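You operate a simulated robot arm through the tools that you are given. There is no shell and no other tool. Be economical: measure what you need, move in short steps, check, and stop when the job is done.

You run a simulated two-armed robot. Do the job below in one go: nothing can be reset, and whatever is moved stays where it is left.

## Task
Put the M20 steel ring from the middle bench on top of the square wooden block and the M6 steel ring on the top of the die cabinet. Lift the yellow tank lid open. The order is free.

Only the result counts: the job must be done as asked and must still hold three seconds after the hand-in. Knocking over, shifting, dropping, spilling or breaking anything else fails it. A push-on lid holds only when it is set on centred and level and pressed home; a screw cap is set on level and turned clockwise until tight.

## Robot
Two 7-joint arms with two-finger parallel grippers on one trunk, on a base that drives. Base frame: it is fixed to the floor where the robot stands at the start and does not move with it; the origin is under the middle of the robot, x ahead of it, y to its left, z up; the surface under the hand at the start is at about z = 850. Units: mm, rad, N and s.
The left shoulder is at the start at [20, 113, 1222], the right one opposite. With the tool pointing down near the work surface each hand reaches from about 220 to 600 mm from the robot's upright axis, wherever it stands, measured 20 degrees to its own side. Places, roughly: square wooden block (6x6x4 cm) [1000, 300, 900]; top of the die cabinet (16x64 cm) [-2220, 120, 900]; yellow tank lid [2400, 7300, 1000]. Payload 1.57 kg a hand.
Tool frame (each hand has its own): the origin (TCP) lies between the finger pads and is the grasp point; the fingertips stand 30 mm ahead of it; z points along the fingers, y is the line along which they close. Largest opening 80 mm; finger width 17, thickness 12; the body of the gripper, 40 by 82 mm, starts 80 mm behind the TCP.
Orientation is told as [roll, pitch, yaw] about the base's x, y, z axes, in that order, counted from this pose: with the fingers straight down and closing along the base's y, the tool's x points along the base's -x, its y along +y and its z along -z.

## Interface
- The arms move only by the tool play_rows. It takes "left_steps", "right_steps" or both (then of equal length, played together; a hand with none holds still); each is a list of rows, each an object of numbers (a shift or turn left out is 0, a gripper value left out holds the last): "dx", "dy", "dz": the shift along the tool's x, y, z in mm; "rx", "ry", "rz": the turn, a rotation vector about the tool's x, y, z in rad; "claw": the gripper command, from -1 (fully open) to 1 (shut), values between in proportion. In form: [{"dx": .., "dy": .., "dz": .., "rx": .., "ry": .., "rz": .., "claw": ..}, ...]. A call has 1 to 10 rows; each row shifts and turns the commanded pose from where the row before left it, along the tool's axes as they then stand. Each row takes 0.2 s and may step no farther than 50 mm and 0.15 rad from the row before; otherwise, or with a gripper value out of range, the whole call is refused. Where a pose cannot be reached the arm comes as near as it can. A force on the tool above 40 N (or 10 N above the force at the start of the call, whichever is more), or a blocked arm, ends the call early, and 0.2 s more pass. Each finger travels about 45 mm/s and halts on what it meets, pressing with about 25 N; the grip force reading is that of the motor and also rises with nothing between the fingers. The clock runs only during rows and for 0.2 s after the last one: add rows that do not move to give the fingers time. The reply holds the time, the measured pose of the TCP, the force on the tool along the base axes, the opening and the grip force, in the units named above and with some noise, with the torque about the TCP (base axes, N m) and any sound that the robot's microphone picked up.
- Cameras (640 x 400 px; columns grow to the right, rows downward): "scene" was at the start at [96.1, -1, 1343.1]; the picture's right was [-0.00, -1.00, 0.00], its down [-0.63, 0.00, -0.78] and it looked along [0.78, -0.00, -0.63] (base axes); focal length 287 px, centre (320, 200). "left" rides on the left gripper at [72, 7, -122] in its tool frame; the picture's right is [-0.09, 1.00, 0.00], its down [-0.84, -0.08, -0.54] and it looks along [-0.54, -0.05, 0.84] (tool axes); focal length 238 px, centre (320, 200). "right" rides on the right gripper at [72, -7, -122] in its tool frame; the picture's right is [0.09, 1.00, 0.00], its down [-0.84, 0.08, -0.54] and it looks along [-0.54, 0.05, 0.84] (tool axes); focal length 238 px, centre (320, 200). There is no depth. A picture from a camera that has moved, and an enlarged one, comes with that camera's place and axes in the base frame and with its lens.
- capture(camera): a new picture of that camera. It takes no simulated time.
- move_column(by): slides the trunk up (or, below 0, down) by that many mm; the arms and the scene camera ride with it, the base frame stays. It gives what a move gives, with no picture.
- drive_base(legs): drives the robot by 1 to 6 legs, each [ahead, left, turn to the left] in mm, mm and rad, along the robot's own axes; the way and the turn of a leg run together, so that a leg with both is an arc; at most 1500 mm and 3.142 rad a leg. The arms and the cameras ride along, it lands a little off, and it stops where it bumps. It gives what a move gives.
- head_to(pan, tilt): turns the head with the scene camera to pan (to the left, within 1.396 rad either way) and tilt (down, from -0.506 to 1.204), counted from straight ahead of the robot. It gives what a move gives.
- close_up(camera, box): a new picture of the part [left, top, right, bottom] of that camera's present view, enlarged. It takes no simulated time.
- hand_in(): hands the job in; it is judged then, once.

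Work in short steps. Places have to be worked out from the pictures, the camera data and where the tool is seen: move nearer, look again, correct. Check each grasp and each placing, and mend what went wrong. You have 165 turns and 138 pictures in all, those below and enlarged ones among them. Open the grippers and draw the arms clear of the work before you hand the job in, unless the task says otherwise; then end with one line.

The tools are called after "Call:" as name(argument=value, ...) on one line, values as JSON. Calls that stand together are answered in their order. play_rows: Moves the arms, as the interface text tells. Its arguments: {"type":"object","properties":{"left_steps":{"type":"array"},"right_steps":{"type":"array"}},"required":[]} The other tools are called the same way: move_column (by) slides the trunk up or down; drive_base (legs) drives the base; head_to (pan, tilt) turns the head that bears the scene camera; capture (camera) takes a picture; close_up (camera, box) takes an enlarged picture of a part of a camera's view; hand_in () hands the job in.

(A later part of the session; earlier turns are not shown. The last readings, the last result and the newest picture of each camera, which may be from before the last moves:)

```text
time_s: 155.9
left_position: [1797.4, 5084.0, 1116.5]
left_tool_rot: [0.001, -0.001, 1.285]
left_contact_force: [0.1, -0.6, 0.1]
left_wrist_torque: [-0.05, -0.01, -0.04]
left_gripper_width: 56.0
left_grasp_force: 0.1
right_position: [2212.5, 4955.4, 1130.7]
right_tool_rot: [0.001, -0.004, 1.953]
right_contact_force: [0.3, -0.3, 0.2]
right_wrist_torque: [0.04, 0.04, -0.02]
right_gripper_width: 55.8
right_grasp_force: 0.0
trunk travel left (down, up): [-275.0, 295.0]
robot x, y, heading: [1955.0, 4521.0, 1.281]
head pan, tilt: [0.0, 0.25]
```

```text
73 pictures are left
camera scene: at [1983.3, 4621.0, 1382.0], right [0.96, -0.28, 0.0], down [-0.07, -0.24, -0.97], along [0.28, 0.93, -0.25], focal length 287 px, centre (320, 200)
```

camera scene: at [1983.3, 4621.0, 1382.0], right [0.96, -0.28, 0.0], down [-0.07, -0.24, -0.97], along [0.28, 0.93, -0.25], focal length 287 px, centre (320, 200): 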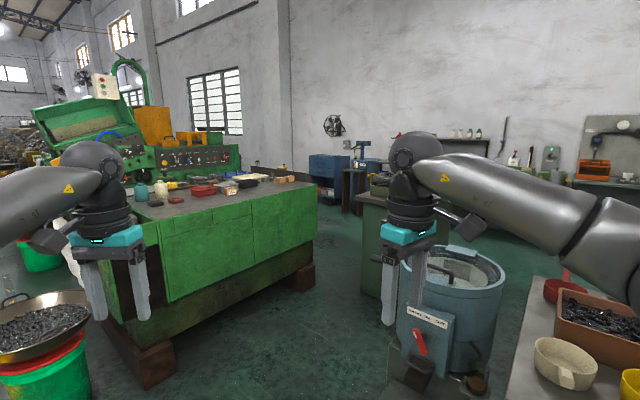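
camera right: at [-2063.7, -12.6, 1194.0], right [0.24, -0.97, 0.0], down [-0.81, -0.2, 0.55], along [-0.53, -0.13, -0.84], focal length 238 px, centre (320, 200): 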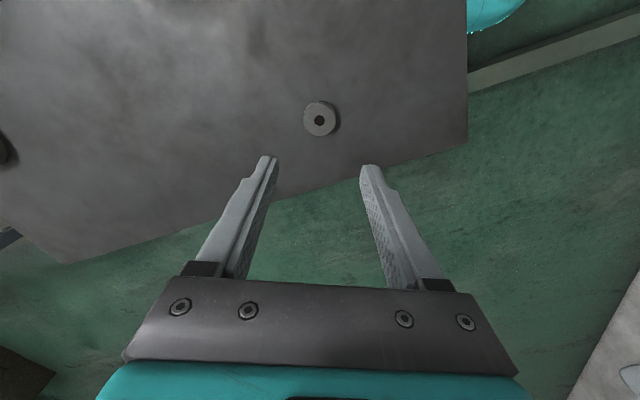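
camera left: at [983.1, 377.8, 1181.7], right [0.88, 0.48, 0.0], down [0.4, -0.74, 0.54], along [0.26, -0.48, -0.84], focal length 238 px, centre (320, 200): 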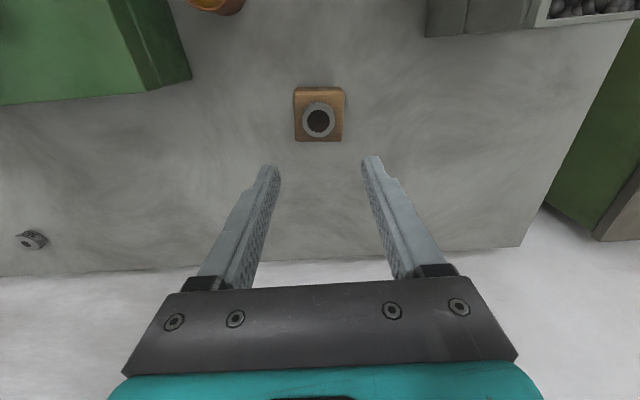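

The gap right of the green machine is visible. I'll enlarge the lid area.

Call:
close_up(camera="scene", box=[230, 130, 390, 230])

Call:
close_up(camera="scene", box=[260, 150, 320, 190])

```text
4.00 times, centred on (310, 180) of scene
camera zoom: at [1983.3, 4621.0, 1382.0], right [0.96, -0.28, 0.0], down [-0.07, -0.24, -0.97], along [0.28, 0.93, -0.25], focal length 1146 px, centre (360, 280)
```

zoom: 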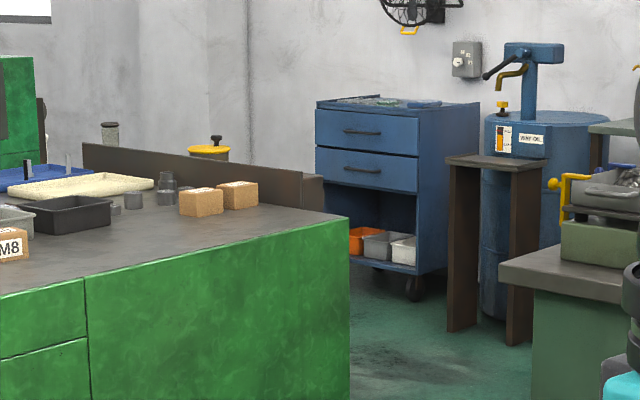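

```text
10.00 times, centred on (290, 170) of scene
camera zoom: at [1983.3, 4621.0, 1382.0], right [0.96, -0.28, 0.0], down [-0.07, -0.24, -0.97], along [0.28, 0.93, -0.25], focal length 2866 px, centre (620, 500)
```

zoom: 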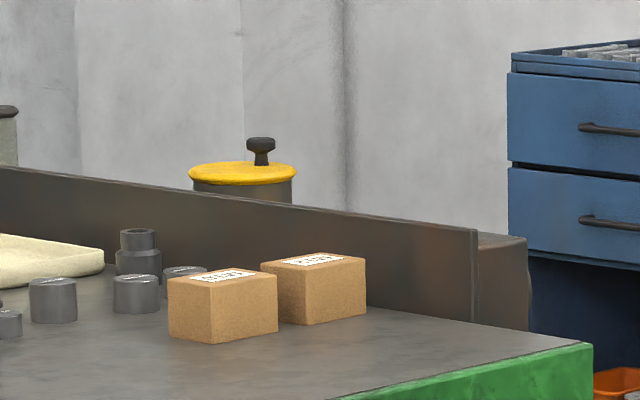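

The lid is behind the machine's splash plate near its right end. I'll drive nearer, to about (2200, 5800), to measure the gap and the tank.

Call:
drive_base(legs=[[0, 0, 0.1], [1300, 0, 0]])

Call:
head_to(pan=-0.1, tilt=0.4)

Call:
capture(camera="scene")

```text
time_s: 163.0
left_position: [1990.8, 6356.1, 1117.1]
left_tool_rot: [0.0, 0.0, 1.383]
left_contact_force: [-0.1, 0.0, 0.1]
left_wrist_torque: [0.01, 0.02, -0.02]
left_gripper_width: 56.0
left_grasp_force: 0.1
right_position: [2416.9, 6267.6, 1130.4]
right_tool_rot: [-0.002, -0.005, 2.05]
right_contact_force: [0.5, 0.2, -0.9]
right_wrist_torque: [-0.01, -0.04, 0.01]
right_gripper_width: 55.9
right_grasp_force: 0.0
trunk travel left (down, up): [-275.0, 295.0]
robot x, y, heading: [2200.8, 5811.3, 1.378]
head pan, tilt: [0.0, 0.25]
```

```text
time_s: 163.7
left_position: [1990.6, 6355.8, 1117.9]
left_tool_rot: [0.001, 0.001, 1.384]
left_contact_force: [0.5, -1.6, -0.4]
left_wrist_torque: [0.03, 0.01, -0.01]
left_gripper_width: 56.1
left_grasp_force: 0.1
right_position: [2416.9, 6267.7, 1130.5]
right_tool_rot: [-0.002, -0.006, 2.05]
right_contact_force: [0.4, 0.4, -0.8]
right_wrist_torque: [0.01, -0.01, -0.01]
right_gripper_width: 56.0
right_grasp_force: 0.1
trunk travel left (down, up): [-275.0, 295.0]
robot x, y, heading: [2204.4, 5813.7, 1.382]
head pan, tilt: [-0.099, 0.4]
```

```text
70 pictures are left
camera scene: at [2228.6, 5910.3, 1368.1], right [0.96, -0.29, 0.0], down [-0.11, -0.37, -0.92], along [0.26, 0.88, -0.39], focal length 287 px, centre (320, 200)
```

scene: 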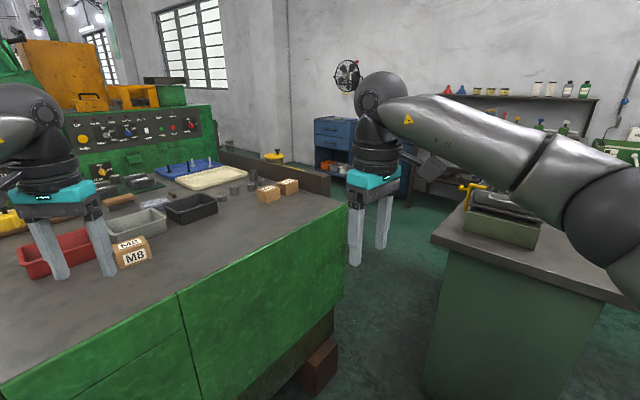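

The gap between machine and table is only about 350–400 mm. I'll enlarge the lid to fix its place and hinge.

Call:
close_up(camera="scene", box=[240, 135, 320, 195])

Call:
close_up(camera="scene", box=[262, 145, 290, 169])

Call:
capture(camera="right")

```text
6.67 times, centred on (280, 165) of scene
camera zoom: at [2228.6, 5910.3, 1368.1], right [0.96, -0.29, 0.0], down [-0.11, -0.37, -0.92], along [0.26, 0.88, -0.39], focal length 1910 px, centre (587, 433)
```

zoom: 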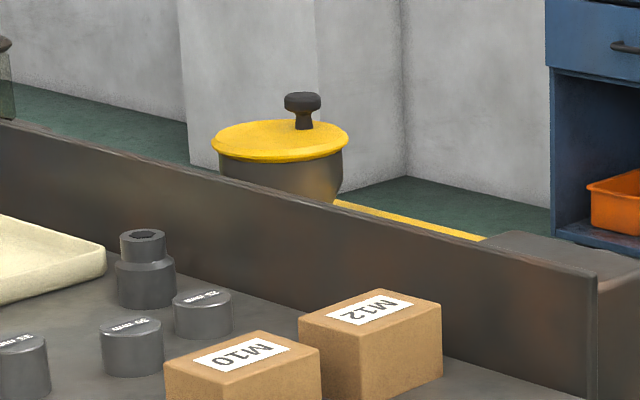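

```text
16.00 times, centred on (276, 157) of scene
camera zoom: at [2228.6, 5910.3, 1368.1], right [0.96, -0.29, 0.0], down [-0.11, -0.37, -0.92], along [0.26, 0.88, -0.39], focal length 4585 px, centre (1024, 888)
```

zoom: 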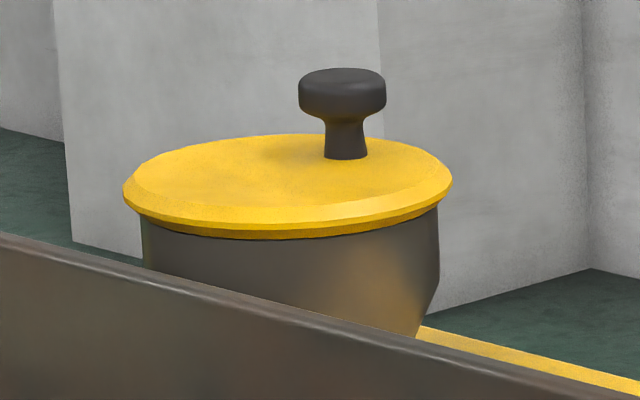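

```text
67 pictures are left
camera right: at [2454.8, 6206.6, 1252.1], right [-0.84, -0.54, 0.0], down [-0.45, 0.7, 0.55], along [-0.29, 0.46, -0.84], focal length 238 px, centre (320, 200)
```

right: 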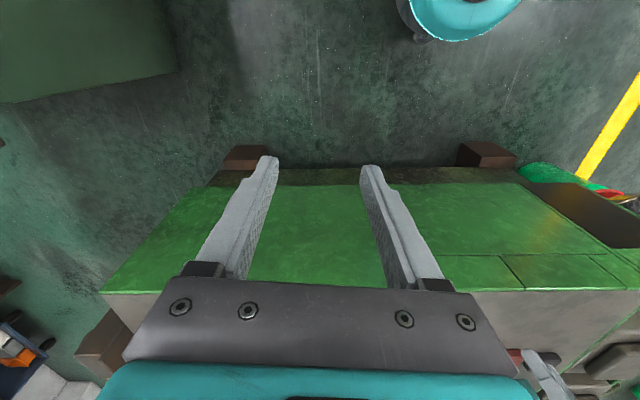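

The knob is on the lid's +e1 side (heading 0.58), so the hinge faces the machine's left end and I need to stand right of the machine. I'll go round the green table rather than through the narrow gap. First I'll turn along the corridor, advance, and look.

Call:
drive_base(legs=[[0, 0, -0.8], [450, -180, 0]])

Call:
head_to(pan=0, tilt=0.5)

Call:
capture(camera="scene")

```text
time_s: 168.6
left_position: [2900.3, 6455.2, 1117.8]
left_tool_rot: [0.001, 0.001, 0.606]
left_contact_force: [0.1, -0.6, 0.2]
left_wrist_torque: [0.01, 0.01, -0.04]
left_gripper_width: 56.0
left_grasp_force: 0.1
right_position: [3141.3, 6093.2, 1130.0]
right_tool_rot: [0.001, -0.005, 1.274]
right_contact_force: [0.6, -0.1, -0.2]
right_wrist_torque: [0.01, -0.03, -0.01]
right_gripper_width: 56.3
right_grasp_force: 0.1
trunk travel left (down, up): [-275.0, 295.0]
robot x, y, heading: [2670.7, 5921.8, 0.601]
head pan, tilt: [-0.099, 0.4]
```

```text
time_s: 169.3
left_position: [2898.5, 6455.1, 1117.5]
left_tool_rot: [0.001, -0.001, 0.606]
left_contact_force: [0.8, -0.8, -0.8]
left_wrist_torque: [0.04, -0.02, 0.0]
left_gripper_width: 55.8
left_grasp_force: 0.1
right_position: [3139.6, 6093.4, 1131.4]
right_tool_rot: [-0.002, -0.004, 1.273]
right_contact_force: [0.3, -1.2, -0.8]
right_wrist_torque: [0.0, 0.03, 0.02]
right_gripper_width: 56.0
right_grasp_force: 0.0
trunk travel left (down, up): [-275.0, 295.0]
robot x, y, heading: [2666.5, 5921.3, 0.605]
head pan, tilt: [0.0, 0.499]
```

```text
66 pictures are left
camera scene: at [2751.3, 5977.0, 1358.9], right [0.57, -0.82, 0.0], down [-0.39, -0.27, -0.88], along [0.72, 0.5, -0.48], focal length 287 px, centre (320, 200)
```

scene: 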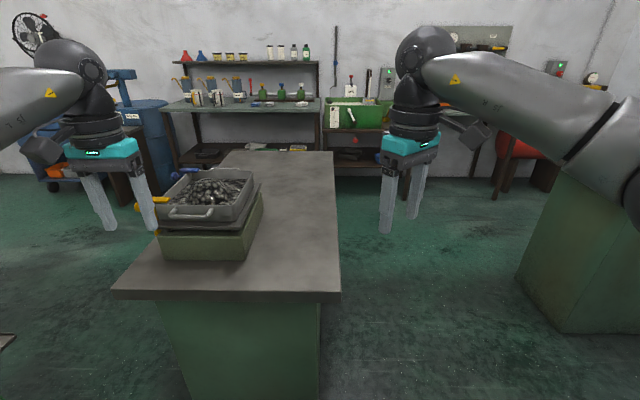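

The table spans about e1 6060–7040 and e2 3460–3995, with open floor on its right and beyond. I'll drive round its right side in steps.

Call:
drive_base(legs=[[265, -320, 0], [309, -77, 0], [700, -16, 0]])

Call:
capture(camera="scene")

```text
time_s: 177.0
left_position: [4177.8, 6828.0, 1117.6]
left_tool_rot: [0.0, -0.001, 0.597]
left_contact_force: [1.2, -0.1, -0.1]
left_wrist_torque: [0.03, 0.04, -0.01]
left_gripper_width: 56.1
left_grasp_force: 0.0
right_position: [4416.1, 6464.7, 1130.6]
right_tool_rot: [-0.003, -0.004, 1.264]
right_contact_force: [1.1, 0.3, -0.1]
right_wrist_torque: [0.01, 0.03, -0.02]
right_gripper_width: 56.1
right_grasp_force: 0.0
trunk travel left (down, up): [-275.0, 295.0]
robot x, y, heading: [3943.8, 6293.8, 0.597]
head pan, tilt: [0.0, 0.499]
```

```text
65 pictures are left
camera scene: at [4027.2, 6351.1, 1358.9], right [0.56, -0.83, 0.0], down [-0.4, -0.27, -0.88], along [0.73, 0.49, -0.48], focal length 287 px, centre (320, 200)
```

scene: 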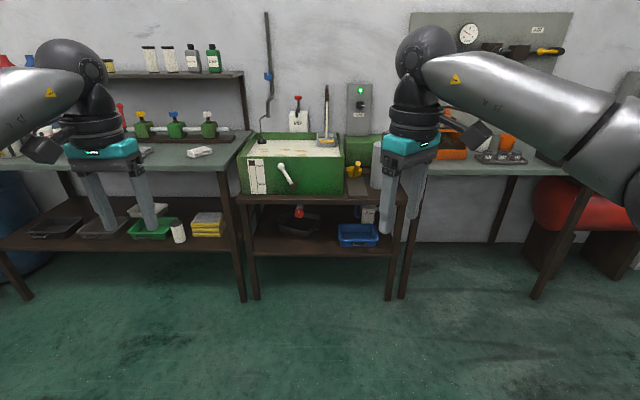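

The shelf legs are at e1≈8075 and there is room to turn. I'll go 600 mm further, turn left and look back toward the tank.

Call:
drive_base(legs=[[600, -10, 0], [0, 0, 1.75]])

Call:
capture(camera="scene")

```text
time_s: 184.6
left_position: [3880.5, 6755.0, 1119.1]
left_tool_rot: [0.001, 0.0, 2.365]
left_contact_force: [0.4, 0.4, -0.7]
left_wrist_torque: [0.01, 0.03, 0.03]
left_gripper_width: 55.9
left_grasp_force: 0.1
right_position: [4189.3, 7059.7, 1129.7]
right_tool_rot: [-0.002, -0.005, 3.032]
right_contact_force: [-0.5, 0.0, 0.1]
right_wrist_torque: [0.02, -0.04, -0.02]
right_gripper_width: 56.1
right_grasp_force: 0.1
trunk travel left (down, up): [-275.0, 295.0]
robot x, y, heading: [4442.5, 6628.6, 2.358]
head pan, tilt: [0.0, 0.499]
```

```text
64 pictures are left
camera scene: at [4376.6, 6698.0, 1358.9], right [0.7, 0.71, 0.0], down [0.34, -0.34, -0.88], along [-0.63, 0.62, -0.48], focal length 287 px, centre (320, 200)
```

scene: 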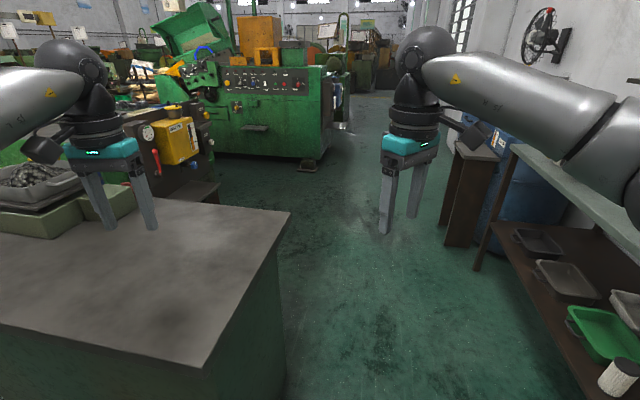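

The lid should be near pixel (182, 109). I'll enlarge there.

Call:
close_up(camera="scene", box=[120, 70, 260, 200])

```text
3.08 times, centred on (190, 135) of scene
camera zoom: at [4376.6, 6698.0, 1358.9], right [0.7, 0.71, 0.0], down [0.34, -0.34, -0.88], along [-0.63, 0.62, -0.48], focal length 882 px, centre (720, 400)
```

zoom: 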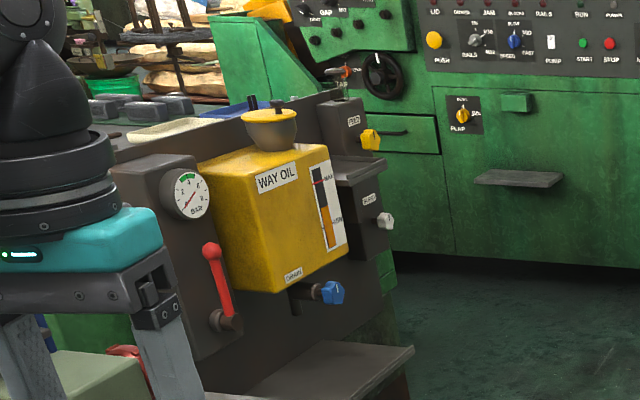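

It is the lid on the neck of the yellow WAY OIL tank at the back of the machine. I'll drive past the table's far end and turn toward the tank.

Call:
drive_base(legs=[[653, -250, 0], [775, 42, 0], [0, 0, 1.1]])

Call:
capture(camera="scene")

```text
time_s: 195.0
left_position: [3200.2, 7325.6, 1118.6]
left_tool_rot: [-0.002, -0.003, -2.815]
left_contact_force: [-0.1, 0.5, 0.0]
left_wrist_torque: [0.01, -0.02, 0.02]
left_gripper_width: 56.0
left_grasp_force: 0.2
right_position: [3067.5, 7739.9, 1131.0]
right_tool_rot: [-0.001, -0.006, -2.145]
right_contact_force: [1.5, 0.1, 0.6]
right_wrist_torque: [-0.01, 0.0, 0.0]
right_gripper_width: 55.6
right_grasp_force: 0.0
trunk travel left (down, up): [-275.0, 295.0]
robot x, y, heading: [3566.8, 7776.5, -2.821]
head pan, tilt: [0.0, 0.499]
```

```text
62 pictures are left
camera scene: at [3473.6, 7742.9, 1358.9], right [-0.32, 0.95, 0.0], down [0.45, 0.15, -0.88], along [-0.83, -0.28, -0.48], focal length 287 px, centre (320, 200)
```

scene: 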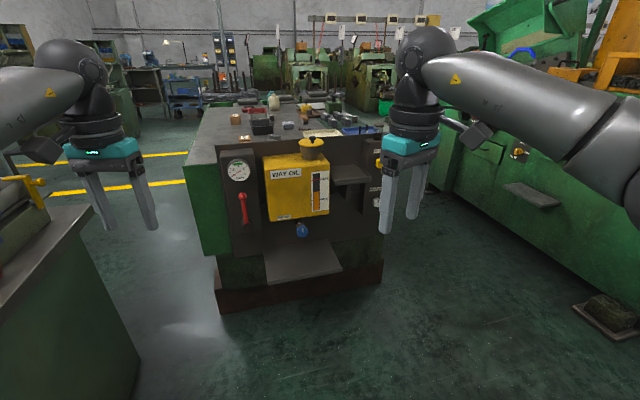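

The tank is straight ahead on the machine's end face, with open floor before it. I'll enlarge the lid.

Call:
close_up(camera="scene", box=[285, 125, 341, 165])

Call:
close_up(camera="scene", box=[200, 110, 400, 320])

```text
10.00 times, centred on (313, 145) of scene
camera zoom: at [3473.6, 7742.9, 1358.9], right [-0.32, 0.95, 0.0], down [0.45, 0.15, -0.88], along [-0.83, -0.28, -0.48], focal length 2866 px, centre (390, 750)
```

zoom: 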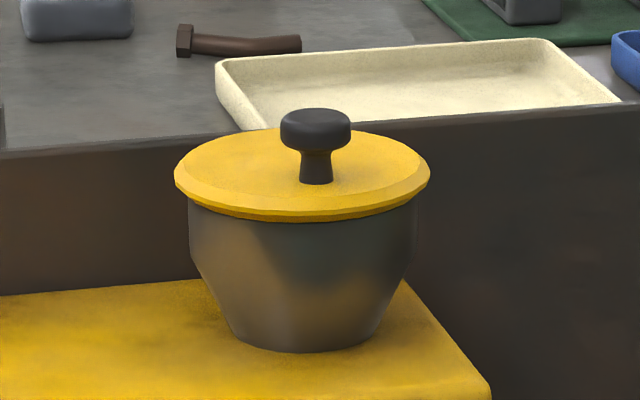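

```text
1.90 times, centred on (300, 215) of scene
camera zoom: at [3473.6, 7742.9, 1358.9], right [-0.32, 0.95, 0.0], down [0.45, 0.15, -0.88], along [-0.83, -0.28, -0.48], focal length 546 px, centre (358, 171)
```

zoom: 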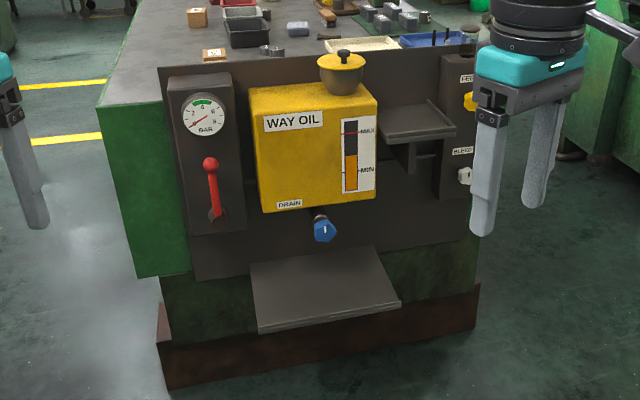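

The knob is on our side of the lid, so the hinge is at the back and it opens away from me. I'll square up to the end face and come closer, with the lid a little to my left for the left hand.

Call:
drive_base(legs=[[0, 0, 0.26], [550, -400, 0]])

Call:
capture(camera="scene")

Call:
capture(camera="left")

```text
time_s: 199.7
left_position: [2642.9, 7274.4, 1118.6]
left_tool_rot: [-0.001, 0.0, -2.562]
left_contact_force: [-0.5, 0.4, -0.5]
left_wrist_torque: [-0.05, -0.03, 0.0]
left_gripper_width: 56.3
left_grasp_force: 0.0
right_position: [2410.3, 7641.8, 1130.5]
right_tool_rot: [-0.002, -0.006, -1.892]
right_contact_force: [-0.5, -0.6, 0.4]
right_wrist_torque: [-0.03, 0.03, -0.05]
right_gripper_width: 55.9
right_grasp_force: 0.0
trunk travel left (down, up): [-275.0, 295.0]
robot x, y, heading: [2889.6, 7804.6, -2.558]
head pan, tilt: [0.0, 0.499]
```

```text
59 pictures are left
camera scene: at [2802.7, 7747.3, 1358.9], right [-0.55, 0.84, 0.0], down [0.4, 0.26, -0.88], along [-0.73, -0.48, -0.48], focal length 287 px, centre (320, 200)
```

scene: 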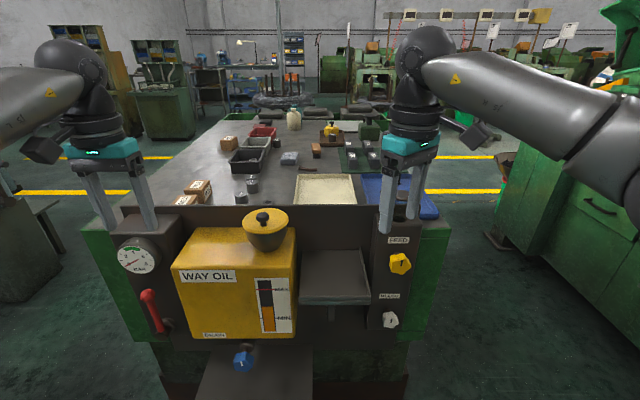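

```text
58 pictures are left
camera left: at [2706.7, 7309.1, 1240.2], right [0.47, -0.88, 0.0], down [-0.74, -0.39, 0.54], along [-0.48, -0.25, -0.84], focal length 238 px, centre (320, 200)
```

left: 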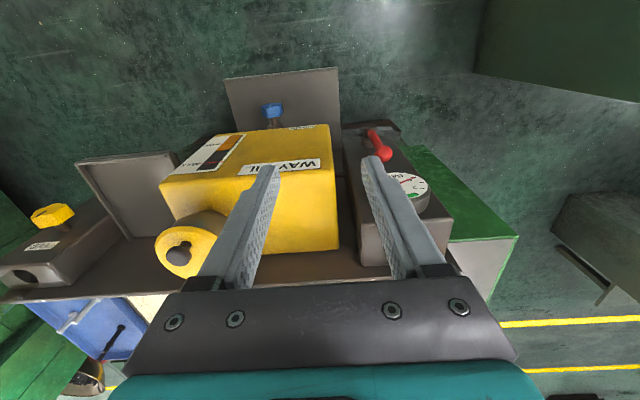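

The knob is about 630 mm ahead and 125 mm left of the robot axis. I'll enlarge the lid to see the knob's offset, and drive 140 mm closer.

Call:
drive_base(legs=[[140, 0, 0]])

Call:
head_to(pan=0.2, tilt=0.8)

Call:
capture(camera="scene")

```text
time_s: 201.0
left_position: [2527.2, 7199.4, 1116.0]
left_tool_rot: [0.0, 0.001, -2.562]
left_contact_force: [-0.7, 0.3, -0.5]
left_wrist_torque: [0.02, -0.03, 0.01]
left_gripper_width: 55.9
left_grasp_force: 0.1
right_position: [2293.8, 7565.6, 1131.2]
right_tool_rot: [-0.002, -0.006, -1.893]
right_contact_force: [-0.3, -0.5, -0.1]
right_wrist_torque: [0.03, -0.04, 0.02]
right_gripper_width: 56.2
right_grasp_force: 0.2
trunk travel left (down, up): [-275.0, 295.0]
robot x, y, heading: [2771.6, 7726.9, -2.565]
head pan, tilt: [0.0, 0.499]
```

```text
time_s: 201.8
left_position: [2527.9, 7199.8, 1118.4]
left_tool_rot: [0.001, -0.002, -2.56]
left_contact_force: [0.0, -0.4, 0.4]
left_wrist_torque: [0.02, -0.01, -0.02]
left_gripper_width: 56.2
left_grasp_force: 0.0
right_position: [2295.1, 7567.1, 1130.7]
right_tool_rot: [-0.003, -0.005, -1.892]
right_contact_force: [-0.2, -0.1, 0.3]
right_wrist_torque: [-0.02, 0.0, 0.02]
right_gripper_width: 56.0
right_grasp_force: 0.1
trunk travel left (down, up): [-275.0, 295.0]
robot x, y, heading: [2770.7, 7727.1, -2.566]
head pan, tilt: [0.201, 0.799]
```

```text
57 pictures are left
camera scene: at [2706.2, 7664.9, 1333.0], right [-0.7, 0.71, 0.0], down [0.51, 0.5, -0.7], along [-0.5, -0.49, -0.72], focal length 287 px, centre (320, 200)
```

scene: 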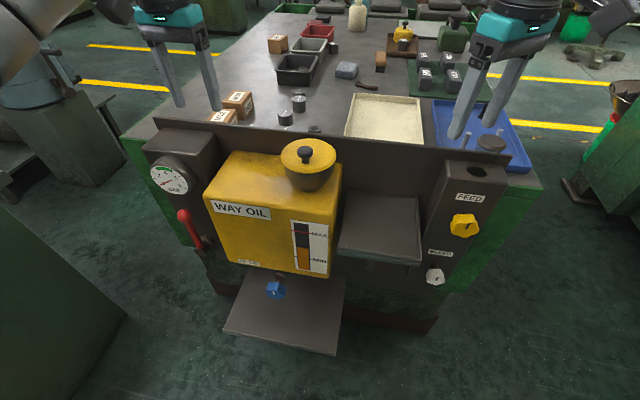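

Call:
close_up(camera="scene", box=[270, 130, 350, 200])

```text
5.71 times, centred on (310, 165) of scene
camera zoom: at [2706.2, 7664.9, 1333.0], right [-0.7, 0.71, 0.0], down [0.51, 0.5, -0.7], along [-0.5, -0.49, -0.72], focal length 1638 px, centre (377, 400)
```

zoom: 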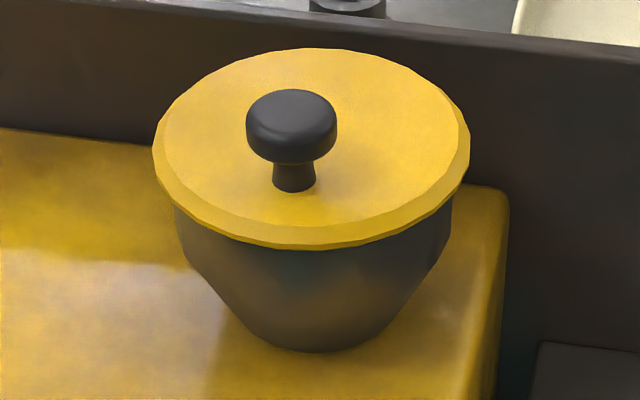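

The knob head is at about (2420, 7347, 1021) and the hinge is opposite it along -e1, near the splash plate. I'll bring the left hand in front of and above it, then pitch the tool forward so it can follow the lid's swing.

Call:
play_rows(left_steps=[{"dx": 17.7, "dy": -36.4, "dz": 4}, {"dx": 17.7, "dy": -36.4, "dz": 4}, {"dx": 17.7, "dy": -36.4, "dz": 4}, {"dx": 17.7, "dy": -36.4, "dz": 4}, {"dx": 17.7, "dy": -36.4, "dz": 4}, {"ry": -0.15}, {"ry": -0.15}, {"ry": -0.15}, {"ry": -0.15}, {"ry": -0.15}])

Call:
play_rows(left_steps=[{"ry": -0.15}, {"ry": -0.15}, {}])

Call:
capture(camera="left")

Call:
capture(camera="scene")

```text
time_s: 204.0
left_position: [2501.3, 7400.1, 1097.7]
left_tool_rot: [-0.002, -0.751, -2.56]
left_contact_force: [0.0, -0.1, -0.6]
left_wrist_torque: [-0.01, 0.01, 0.02]
left_gripper_width: 55.8
left_grasp_force: 0.1
right_position: [2295.5, 7566.9, 1130.7]
right_tool_rot: [-0.002, -0.006, -1.893]
right_contact_force: [0.4, 0.0, -0.3]
right_wrist_torque: [0.01, -0.02, 0.03]
right_gripper_width: 56.3
right_grasp_force: 0.0
trunk travel left (down, up): [-275.0, 295.0]
robot x, y, heading: [2773.5, 7731.7, -2.566]
head pan, tilt: [0.201, 0.799]
```

```text
time_s: 204.8
left_position: [2485.8, 7393.8, 1095.0]
left_tool_rot: [-0.001, -1.052, -2.561]
left_contact_force: [-0.5, -0.4, -0.8]
left_wrist_torque: [-0.02, 0.02, 0.01]
left_gripper_width: 56.1
left_grasp_force: 0.1
left hand out of reach, approached as far as the arm can: row 2
right_position: [2294.7, 7568.0, 1131.2]
right_tool_rot: [-0.002, -0.005, -1.894]
right_contact_force: [0.4, -0.6, 0.0]
right_wrist_torque: [-0.01, 0.02, -0.03]
right_gripper_width: 56.0
right_grasp_force: 0.0
trunk travel left (down, up): [-275.0, 295.0]
robot x, y, heading: [2773.1, 7729.5, -2.563]
head pan, tilt: [0.201, 0.799]
```

```text
55 pictures are left
camera left: at [2606.9, 7466.7, 1094.7], right [0.51, -0.86, 0.08], down [0.0, 0.09, 1.0], along [-0.86, -0.51, 0.05], focal length 238 px, centre (320, 200)
```

left: 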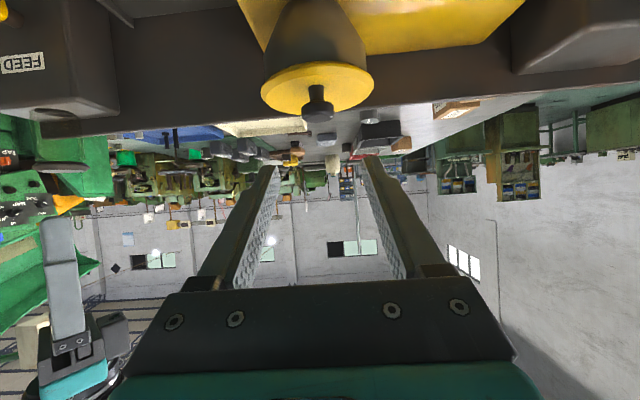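

```text
54 pictures are left
camera scene: at [2706.3, 7664.9, 1332.9], right [-0.7, 0.71, 0.0], down [0.51, 0.5, -0.7], along [-0.5, -0.49, -0.72], focal length 287 px, centre (320, 200)
```

scene: 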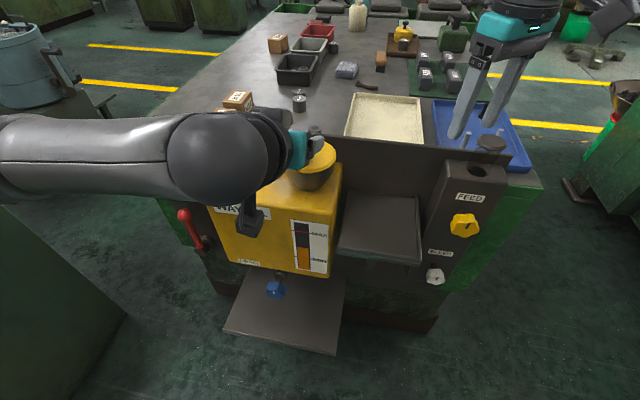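

The knob head in the hand camera agrees with (2420, 7348, 1021). I'll line up and advance partway, then look again.

Call:
play_rows(left_steps=[{"dx": 12, "dy": 1}, {"dx": 12, "dy": 1}, {"dz": 25}, {"dz": 25}, {"dz": 10}, {}])

Call:
capture(camera="left")

Call:
close_up(camera="scene", box=[230, 100, 390, 220])

```text
time_s: 206.2
left_position: [2443.2, 7368.1, 1043.7]
left_tool_rot: [-0.001, -1.051, -2.56]
left_contact_force: [0.3, -0.1, 0.0]
left_wrist_torque: [-0.01, -0.01, 0.02]
left_gripper_width: 56.0
left_grasp_force: 0.1
left hand out of reach, approached as far as the arm can: row 1, 2
right_position: [2295.5, 7566.2, 1131.0]
right_tool_rot: [-0.002, -0.005, -1.893]
right_contact_force: [0.4, 0.1, 0.0]
right_wrist_torque: [0.02, -0.01, 0.0]
right_gripper_width: 55.9
right_grasp_force: 0.1
trunk travel left (down, up): [-275.0, 295.0]
robot x, y, heading: [2770.8, 7728.9, -2.557]
head pan, tilt: [0.201, 0.799]
```

```text
53 pictures are left
camera left: at [2565.5, 7441.0, 1042.2], right [0.51, -0.86, 0.08], down [0.0, 0.09, 1.0], along [-0.86, -0.51, 0.05], focal length 238 px, centre (320, 200)
```

left: 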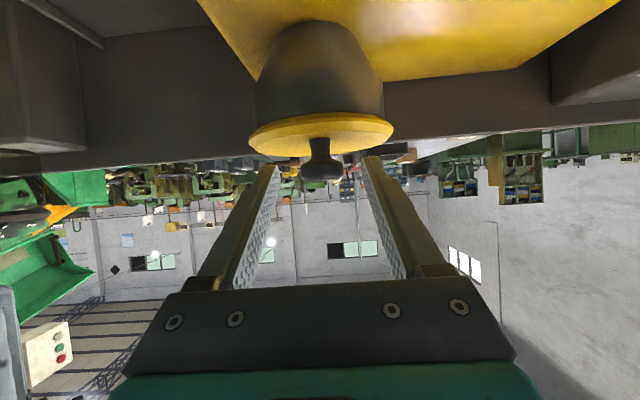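

```text
3.33 times, centred on (310, 160) of scene
camera zoom: at [2706.3, 7664.9, 1332.9], right [-0.7, 0.71, 0.0], down [0.51, 0.5, -0.7], along [-0.5, -0.49, -0.72], focal length 955 px, centre (353, 333)
```

zoom: 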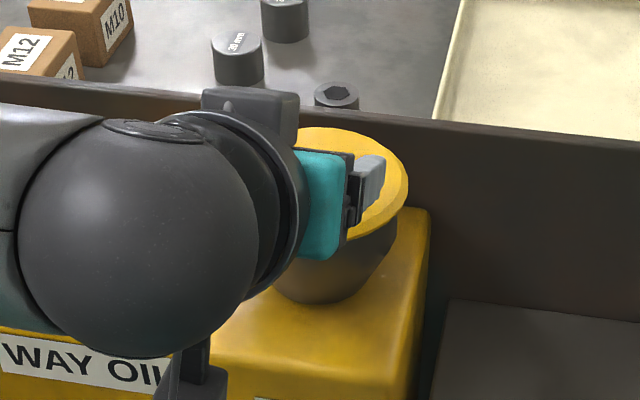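

The knob head is now right between the fingertips, at about (2421, 7354, 1029). I'll advance 20 mm and close on it.

Call:
play_rows(left_steps=[{"dz": 10}, {"dz": 10}, {}, {"claw": 1}, {"claw": 1}, {"claw": 1}, {"claw": 1}])

Call:
capture(camera="left")

```text
time_s: 207.8
left_position: [2430.2, 7358.4, 1034.0]
left_tool_rot: [-0.002, -1.051, -2.56]
left_contact_force: [4.0, -7.2, 0.3]
left_wrist_torque: [-0.06, -0.03, -0.02]
left_gripper_width: 27.4
left_grasp_force: 34.6
right_position: [2295.5, 7565.9, 1130.2]
right_tool_rot: [-0.002, -0.004, -1.891]
right_contact_force: [-0.2, 0.7, 0.4]
right_wrist_torque: [0.03, 0.01, -0.04]
right_gripper_width: 56.0
right_grasp_force: 0.0
trunk travel left (down, up): [-275.0, 295.0]
robot x, y, heading: [2770.6, 7729.0, -2.563]
head pan, tilt: [0.201, 0.799]
```

```text
51 pictures are left
camera left: at [2551.8, 7430.5, 1032.6], right [0.51, -0.86, 0.08], down [0.0, 0.09, 1.0], along [-0.86, -0.51, 0.05], focal length 238 px, centre (320, 200)
```

left: 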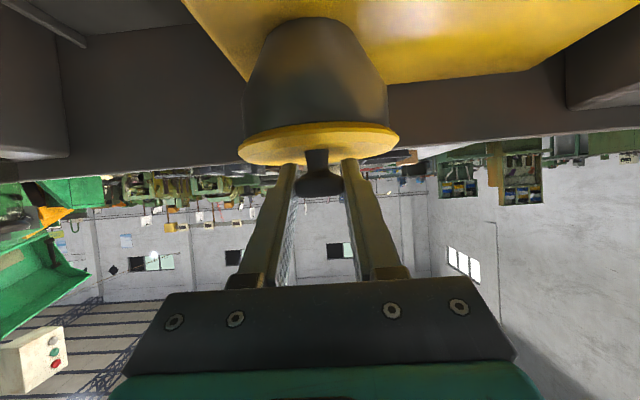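

Gripped at 27 mm. I'll now swing the hand on an arc about the estimated hinge (90 mm ahead of and 42 mm below the TCP), starting with a short test.

Call:
play_rows(left_steps=[{"dx": -5, "dz": -0.3, "ry": 0.05}, {"dx": -9.9, "dz": -0.3, "ry": 0.1}, {"dx": -9.9, "dz": -0.3, "ry": 0.1}, {}])

Call:
capture(camera="left")

```text
time_s: 208.8
left_position: [2421.0, 7352.2, 1054.0]
left_tool_rot: [0.001, -0.795, -2.561]
left_contact_force: [13.6, 1.5, -7.8]
left_wrist_torque: [0.56, -0.92, -0.03]
left_gripper_width: 27.0
left_grasp_force: 37.9
right_position: [2296.0, 7565.1, 1131.3]
right_tool_rot: [-0.005, -0.005, -1.894]
right_contact_force: [1.0, -0.3, 0.0]
right_wrist_torque: [-0.02, 0.01, -0.01]
right_gripper_width: 56.0
right_grasp_force: 0.1
trunk travel left (down, up): [-275.0, 295.0]
robot x, y, heading: [2770.9, 7729.1, -2.565]
head pan, tilt: [0.201, 0.799]
```

```text
50 pictures are left
camera left: at [2539.5, 7421.7, 1088.1], right [0.49, -0.87, 0.07], down [-0.21, -0.04, 0.98], along [-0.85, -0.49, -0.2], focal length 238 px, centre (320, 200)
```

left: 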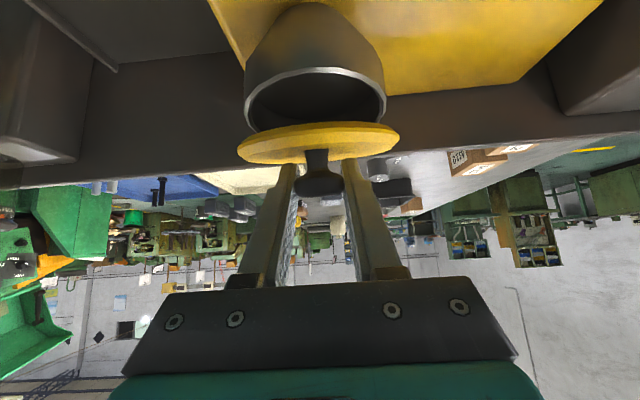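

The lid is opening and stays in the grip. A slight outward force suggests the hinge is a bit higher than I assumed, so I'll adjust the arc and continue.

Call:
play_rows(left_steps=[{"dx": -9.2, "dz": -1.8, "ry": 0.1}, {"dx": -9.2, "dz": -1.2, "ry": 0.1}, {"dx": -9.2, "dz": -1, "ry": 0.1}, {"dx": -9.2, "dz": -1, "ry": 0.1}, {}])

Call:
capture(camera="left")

```text
time_s: 210.0
left_position: [2396.7, 7335.5, 1078.0]
left_tool_rot: [0.002, -0.394, -2.564]
left_contact_force: [3.0, -1.7, -21.0]
left_wrist_torque: [0.37, -0.58, -0.05]
left_gripper_width: 26.8
left_grasp_force: 37.9
right_position: [2293.4, 7564.8, 1130.0]
right_tool_rot: [-0.002, -0.004, -1.893]
right_contact_force: [0.0, -0.4, -0.1]
right_wrist_torque: [0.0, 0.01, -0.03]
right_gripper_width: 56.0
right_grasp_force: 0.1
trunk travel left (down, up): [-275.0, 295.0]
robot x, y, heading: [2772.2, 7729.6, -2.565]
head pan, tilt: [0.201, 0.799]
```

```text
49 pictures are left
camera left: at [2495.1, 7392.8, 1163.4], right [0.47, -0.88, 0.04], down [-0.52, -0.24, 0.82], along [-0.71, -0.41, -0.57], focal length 238 px, centre (320, 200)
```

left: 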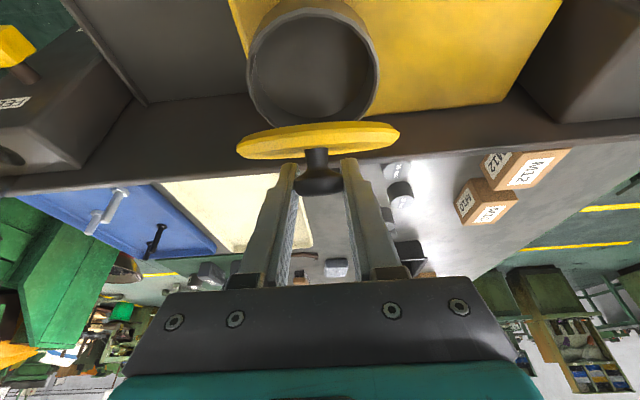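

About 38° open. The downward pull shows my arc is slightly wide, so I'll bring it in a little and go on.

Call:
play_rows(left_steps=[{"dx": -9.1, "dz": 1.2, "ry": 0.1}, {"dx": -9.1, "dz": 0, "ry": 0.1}, {"dx": -9.2, "dz": -0.3, "ry": 0.1}, {"dx": -9.2, "dz": -0.5, "ry": 0.1}, {}])

Call:
capture(camera="left")

```text
time_s: 211.2
left_position: [2367.9, 7315.2, 1086.6]
left_tool_rot: [0.0, 0.003, -2.564]
left_contact_force: [9.2, -3.8, -19.8]
left_wrist_torque: [0.31, -0.29, -0.06]
left_gripper_width: 26.9
left_grasp_force: 38.0
right_position: [2295.0, 7564.4, 1129.2]
right_tool_rot: [-0.002, -0.006, -1.894]
right_contact_force: [0.3, -0.9, 0.0]
right_wrist_torque: [-0.04, 0.0, -0.03]
right_gripper_width: 56.1
right_grasp_force: 0.0
trunk travel left (down, up): [-275.0, 295.0]
robot x, y, heading: [2769.2, 7728.3, -2.566]
head pan, tilt: [0.201, 0.799]
```

```text
48 pictures are left
camera left: at [2430.5, 7349.9, 1209.9], right [0.47, -0.88, 0.0], down [-0.74, -0.4, 0.54], along [-0.48, -0.25, -0.84], focal length 238 px, centre (320, 200)
```

left: 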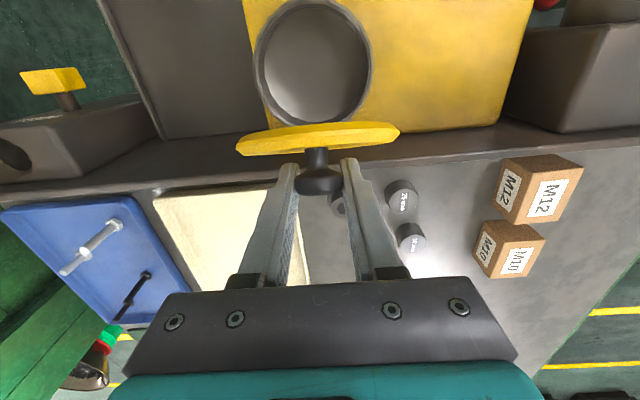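

About 60° open, with the tool vertical. I'll continue the arc and watch for the reach limit.

Call:
play_rows(left_steps=[{"dx": -9, "dz": 1.5, "ry": 0.1}, {"dx": -9, "dz": 0.2, "ry": 0.1}, {"dx": -9, "dz": -0.3, "ry": 0.1}, {}])

Call:
capture(camera="scene")

```text
time_s: 212.2
left_position: [2414.2, 7334.9, 1055.8]
left_tool_rot: [-0.007, 0.289, -2.564]
left_contact_force: [-33.7, 0.0, -14.3]
left_wrist_torque: [-0.21, 0.75, 0.53]
left_gripper_width: 0.0
left_grasp_force: 21.1
left hand out of reach, approached as far as the arm can: row 1, 2, 3
right_position: [2290.1, 7566.0, 1128.0]
right_tool_rot: [0.001, -0.003, -1.892]
right_contact_force: [0.4, 0.2, -0.6]
right_wrist_torque: [0.07, 0.02, 0.02]
right_gripper_width: 56.1
right_grasp_force: 0.1
trunk travel left (down, up): [-275.0, 295.0]
robot x, y, heading: [2770.2, 7726.5, -2.565]
head pan, tilt: [0.201, 0.799]
```

```text
47 pictures are left
camera scene: at [2700.5, 7664.1, 1332.4], right [-0.7, 0.71, 0.0], down [0.51, 0.5, -0.69], along [-0.49, -0.49, -0.72], focal length 287 px, centre (320, 200)
```

scene: 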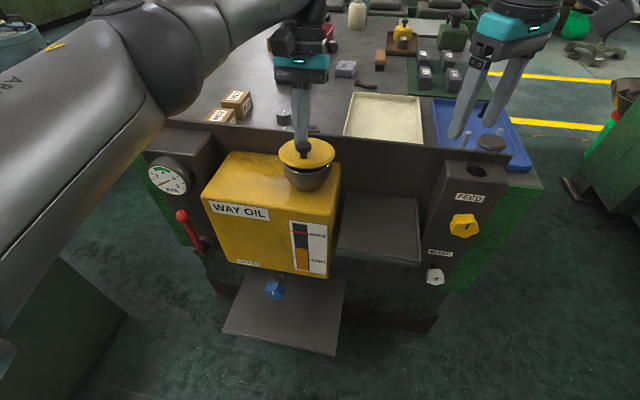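

The arc went out of reach and the hand slipped off, so the lid fell shut. I'll lift the hand straight up, clear of it, and check.

Call:
play_rows(left_steps=[{"dx": 3, "dz": -9.5}, {"dx": 6, "dz": -19}, {"dx": 6, "dz": -19, "claw": -0.3}, {"dx": 6, "dz": -19}, {}])

Call:
capture(camera="left")

Call:
close_up(camera="scene", box=[230, 100, 390, 220])

```text
time_s: 212.6
left_position: [2412.6, 7333.4, 1059.8]
left_tool_rot: [-0.011, 0.27, -2.563]
left_contact_force: [-23.1, -6.7, -13.2]
left_wrist_torque: [-0.32, 0.53, 0.31]
left_gripper_width: 0.1
left_grasp_force: 21.5
right_position: [2292.8, 7566.0, 1130.0]
right_tool_rot: [0.001, -0.005, -1.894]
right_contact_force: [-0.6, 0.6, 0.7]
right_wrist_torque: [-0.02, 0.01, 0.04]
right_gripper_width: 56.2
right_grasp_force: 0.1
trunk travel left (down, up): [-275.0, 295.0]
robot x, y, heading: [2772.9, 7726.6, -2.563]
head pan, tilt: [0.201, 0.799]
stopped in row 1 (left hand): the force on the tool passed its limit at 48 N (the readings are from after the stop); the commanded pose is now the measured one
```

```text
46 pictures are left
camera left: at [2447.3, 7347.4, 1197.5], right [0.47, -0.88, -0.04], down [-0.83, -0.46, 0.3], along [-0.28, -0.11, -0.95], focal length 238 px, centre (320, 200)
```

left: 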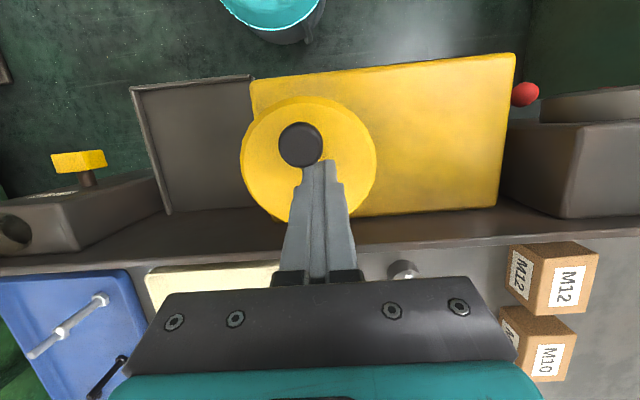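

```text
3.33 times, centred on (310, 160) of scene
camera zoom: at [2703.3, 7663.1, 1332.7], right [-0.7, 0.71, 0.0], down [0.51, 0.5, -0.7], along [-0.5, -0.49, -0.72], focal length 955 px, centre (353, 333)
```

zoom: 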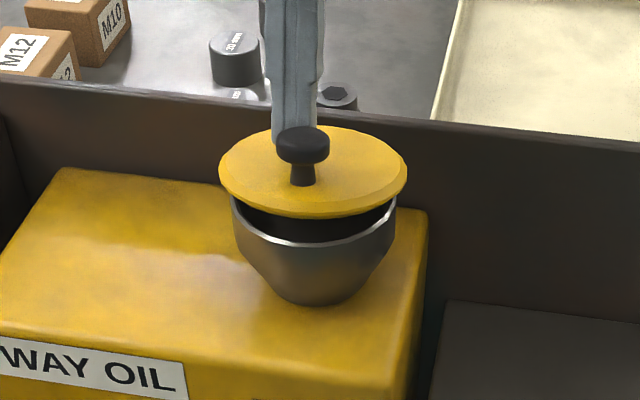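

The closed fingers are hooked behind the knob and hold the lid slightly ajar. I'll move forward a little to unload them, then rise.

Call:
play_rows(left_steps=[{"dx": -5}, {"dx": -5}, {"dx": -5}, {"dx": 2, "dz": -10}, {"dx": 6, "dz": -19}, {"dx": 6, "dz": -19}, {"dx": 6, "dz": -19}, {}])

Call:
capture(camera="scene")

```text
time_s: 214.4
left_position: [2414.3, 7338.9, 1129.8]
left_tool_rot: [-0.008, 0.28, -2.561]
left_contact_force: [-0.2, -0.3, 0.9]
left_wrist_torque: [0.02, -0.02, 0.04]
left_gripper_width: 0.0
left_grasp_force: 21.2
left hand out of reach, approached as far as the arm can: row 3, 6, 7
right_position: [2293.9, 7566.3, 1130.3]
right_tool_rot: [-0.002, -0.004, -1.893]
right_contact_force: [1.1, 0.3, -0.6]
right_wrist_torque: [0.04, -0.01, -0.01]
right_gripper_width: 56.2
right_grasp_force: 0.0
trunk travel left (down, up): [-275.0, 295.0]
robot x, y, heading: [2769.0, 7729.2, -2.562]
head pan, tilt: [0.201, 0.799]
```

```text
44 pictures are left
camera scene: at [2706.1, 7664.9, 1332.9], right [-0.7, 0.71, 0.0], down [0.51, 0.5, -0.7], along [-0.5, -0.49, -0.72], focal length 287 px, centre (320, 200)
```

scene: 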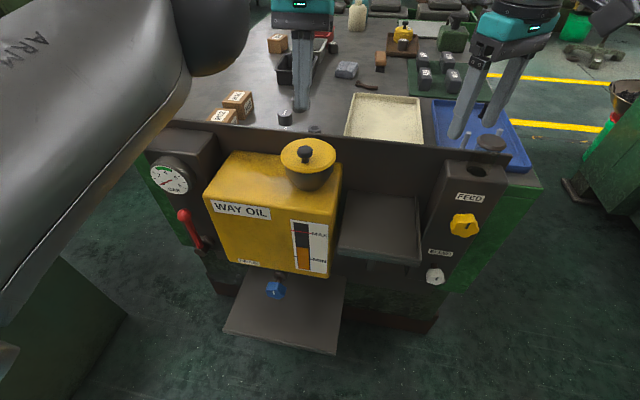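

The hand is free and the lid shut. I'll bring the base 70 mm closer, and next time keep the tool nearly upright so the knob pivots between the fingers and the arc stays in reach.

Call:
drive_base(legs=[[70, 0, 0]])

Call:
play_rows(left_steps=[{"ry": -0.147}, {"ry": -0.147}, {"ry": -0.147}, {"ry": -0.147}, {"ry": -0.147}, {"ry": -0.147, "claw": -0.4}, {}])

```text
time_s: 215.4
left_position: [2356.1, 7300.1, 1128.2]
left_tool_rot: [-0.011, 0.279, -2.562]
left_contact_force: [-0.4, -0.1, -0.2]
left_wrist_torque: [0.0, 0.01, -0.02]
left_gripper_width: 0.0
left_grasp_force: 21.7
right_position: [2236.1, 7529.5, 1130.9]
right_tool_rot: [-0.001, -0.004, -1.895]
right_contact_force: [1.0, 0.1, -0.6]
right_wrist_torque: [0.01, -0.01, 0.01]
right_gripper_width: 55.9
right_grasp_force: 0.1
trunk travel left (down, up): [-275.0, 295.0]
robot x, y, heading: [2715.0, 7688.1, -2.561]
head pan, tilt: [0.201, 0.799]
```

```text
time_s: 217.0
left_position: [2356.0, 7299.7, 1129.6]
left_tool_rot: [-0.011, -0.607, -2.552]
left_contact_force: [-1.8, 0.7, 0.6]
left_wrist_torque: [0.03, 0.03, -0.03]
left_gripper_width: 49.8
left_grasp_force: 0.0
right_position: [2236.6, 7529.7, 1129.8]
right_tool_rot: [-0.001, -0.005, -1.894]
right_contact_force: [0.7, -0.6, -0.4]
right_wrist_torque: [0.0, 0.0, 0.01]
right_gripper_width: 56.1
right_grasp_force: 0.0
trunk travel left (down, up): [-275.0, 295.0]
robot x, y, heading: [2712.1, 7688.8, -2.563]
head pan, tilt: [0.201, 0.799]
```

Pitch is -0.6 and the fingers are opening. I'll move to the approach point above and in front of the knob and look.

Call:
play_rows(left_steps=[{"dx": 31.9, "dy": -2.4, "dz": -14}, {"dx": 31.9, "dy": -2.4, "dz": -14}, {"dx": 31.9, "dy": -2.4, "dz": -14}, {"dx": 31.9, "dy": -2.4, "dz": -14}, {}])

Call:
capture(camera="left")

```text
time_s: 218.2
left_position: [2464.5, 7383.9, 1103.2]
left_tool_rot: [-0.011, -0.604, -2.552]
left_contact_force: [0.4, -0.1, -0.7]
left_wrist_torque: [0.03, -0.04, -0.02]
left_gripper_width: 56.1
left_grasp_force: 0.0
right_position: [2236.4, 7530.9, 1130.4]
right_tool_rot: [-0.002, -0.006, -1.894]
right_contact_force: [-0.2, 0.2, -0.1]
right_wrist_torque: [0.0, 0.02, -0.02]
right_gripper_width: 56.0
right_grasp_force: 0.0
trunk travel left (down, up): [-275.0, 295.0]
robot x, y, heading: [2709.3, 7690.0, -2.566]
head pan, tilt: [0.201, 0.799]
```

```text
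43 pictures are left
camera left: at [2576.2, 7449.1, 1163.7], right [0.49, -0.87, 0.04], down [-0.36, -0.15, 0.92], along [-0.8, -0.46, -0.39], focal length 238 px, centre (320, 200)
```

left: 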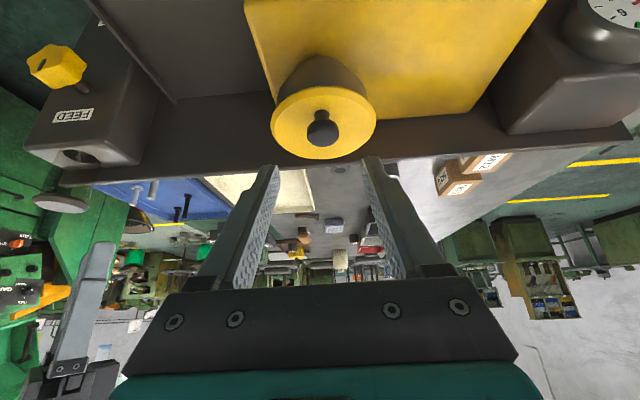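

The knob appears about 10 mm to tool +x and 5 mm to +y of the approach line. I'll correct, advance 50 mm and look again.

Call:
play_rows(left_steps=[{"dx": 10, "dy": 5}, {"dz": 25}, {"dz": 25}, {}])

Call:
capture(camera="left")

```text
time_s: 219.2
left_position: [2448.9, 7369.8, 1056.8]
left_tool_rot: [-0.01, -0.603, -2.553]
left_contact_force: [0.0, -0.8, -0.6]
left_wrist_torque: [0.0, 0.0, 0.0]
left_gripper_width: 56.1
left_grasp_force: 0.1
right_position: [2237.8, 7530.7, 1131.3]
right_tool_rot: [-0.003, -0.006, -1.894]
right_contact_force: [-0.2, -0.4, 0.3]
right_wrist_torque: [-0.03, -0.04, 0.0]
right_gripper_width: 56.2
right_grasp_force: 0.1
trunk travel left (down, up): [-275.0, 295.0]
robot x, y, heading: [2715.3, 7683.9, -2.564]
head pan, tilt: [0.201, 0.799]
```

```text
42 pictures are left
camera left: at [2560.8, 7435.3, 1116.4], right [0.48, -0.87, 0.04], down [-0.36, -0.15, 0.92], along [-0.8, -0.46, -0.39], focal length 238 px, centre (320, 200)
```

left: 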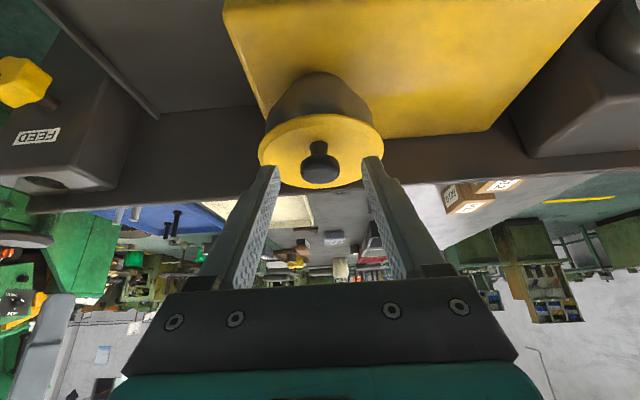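

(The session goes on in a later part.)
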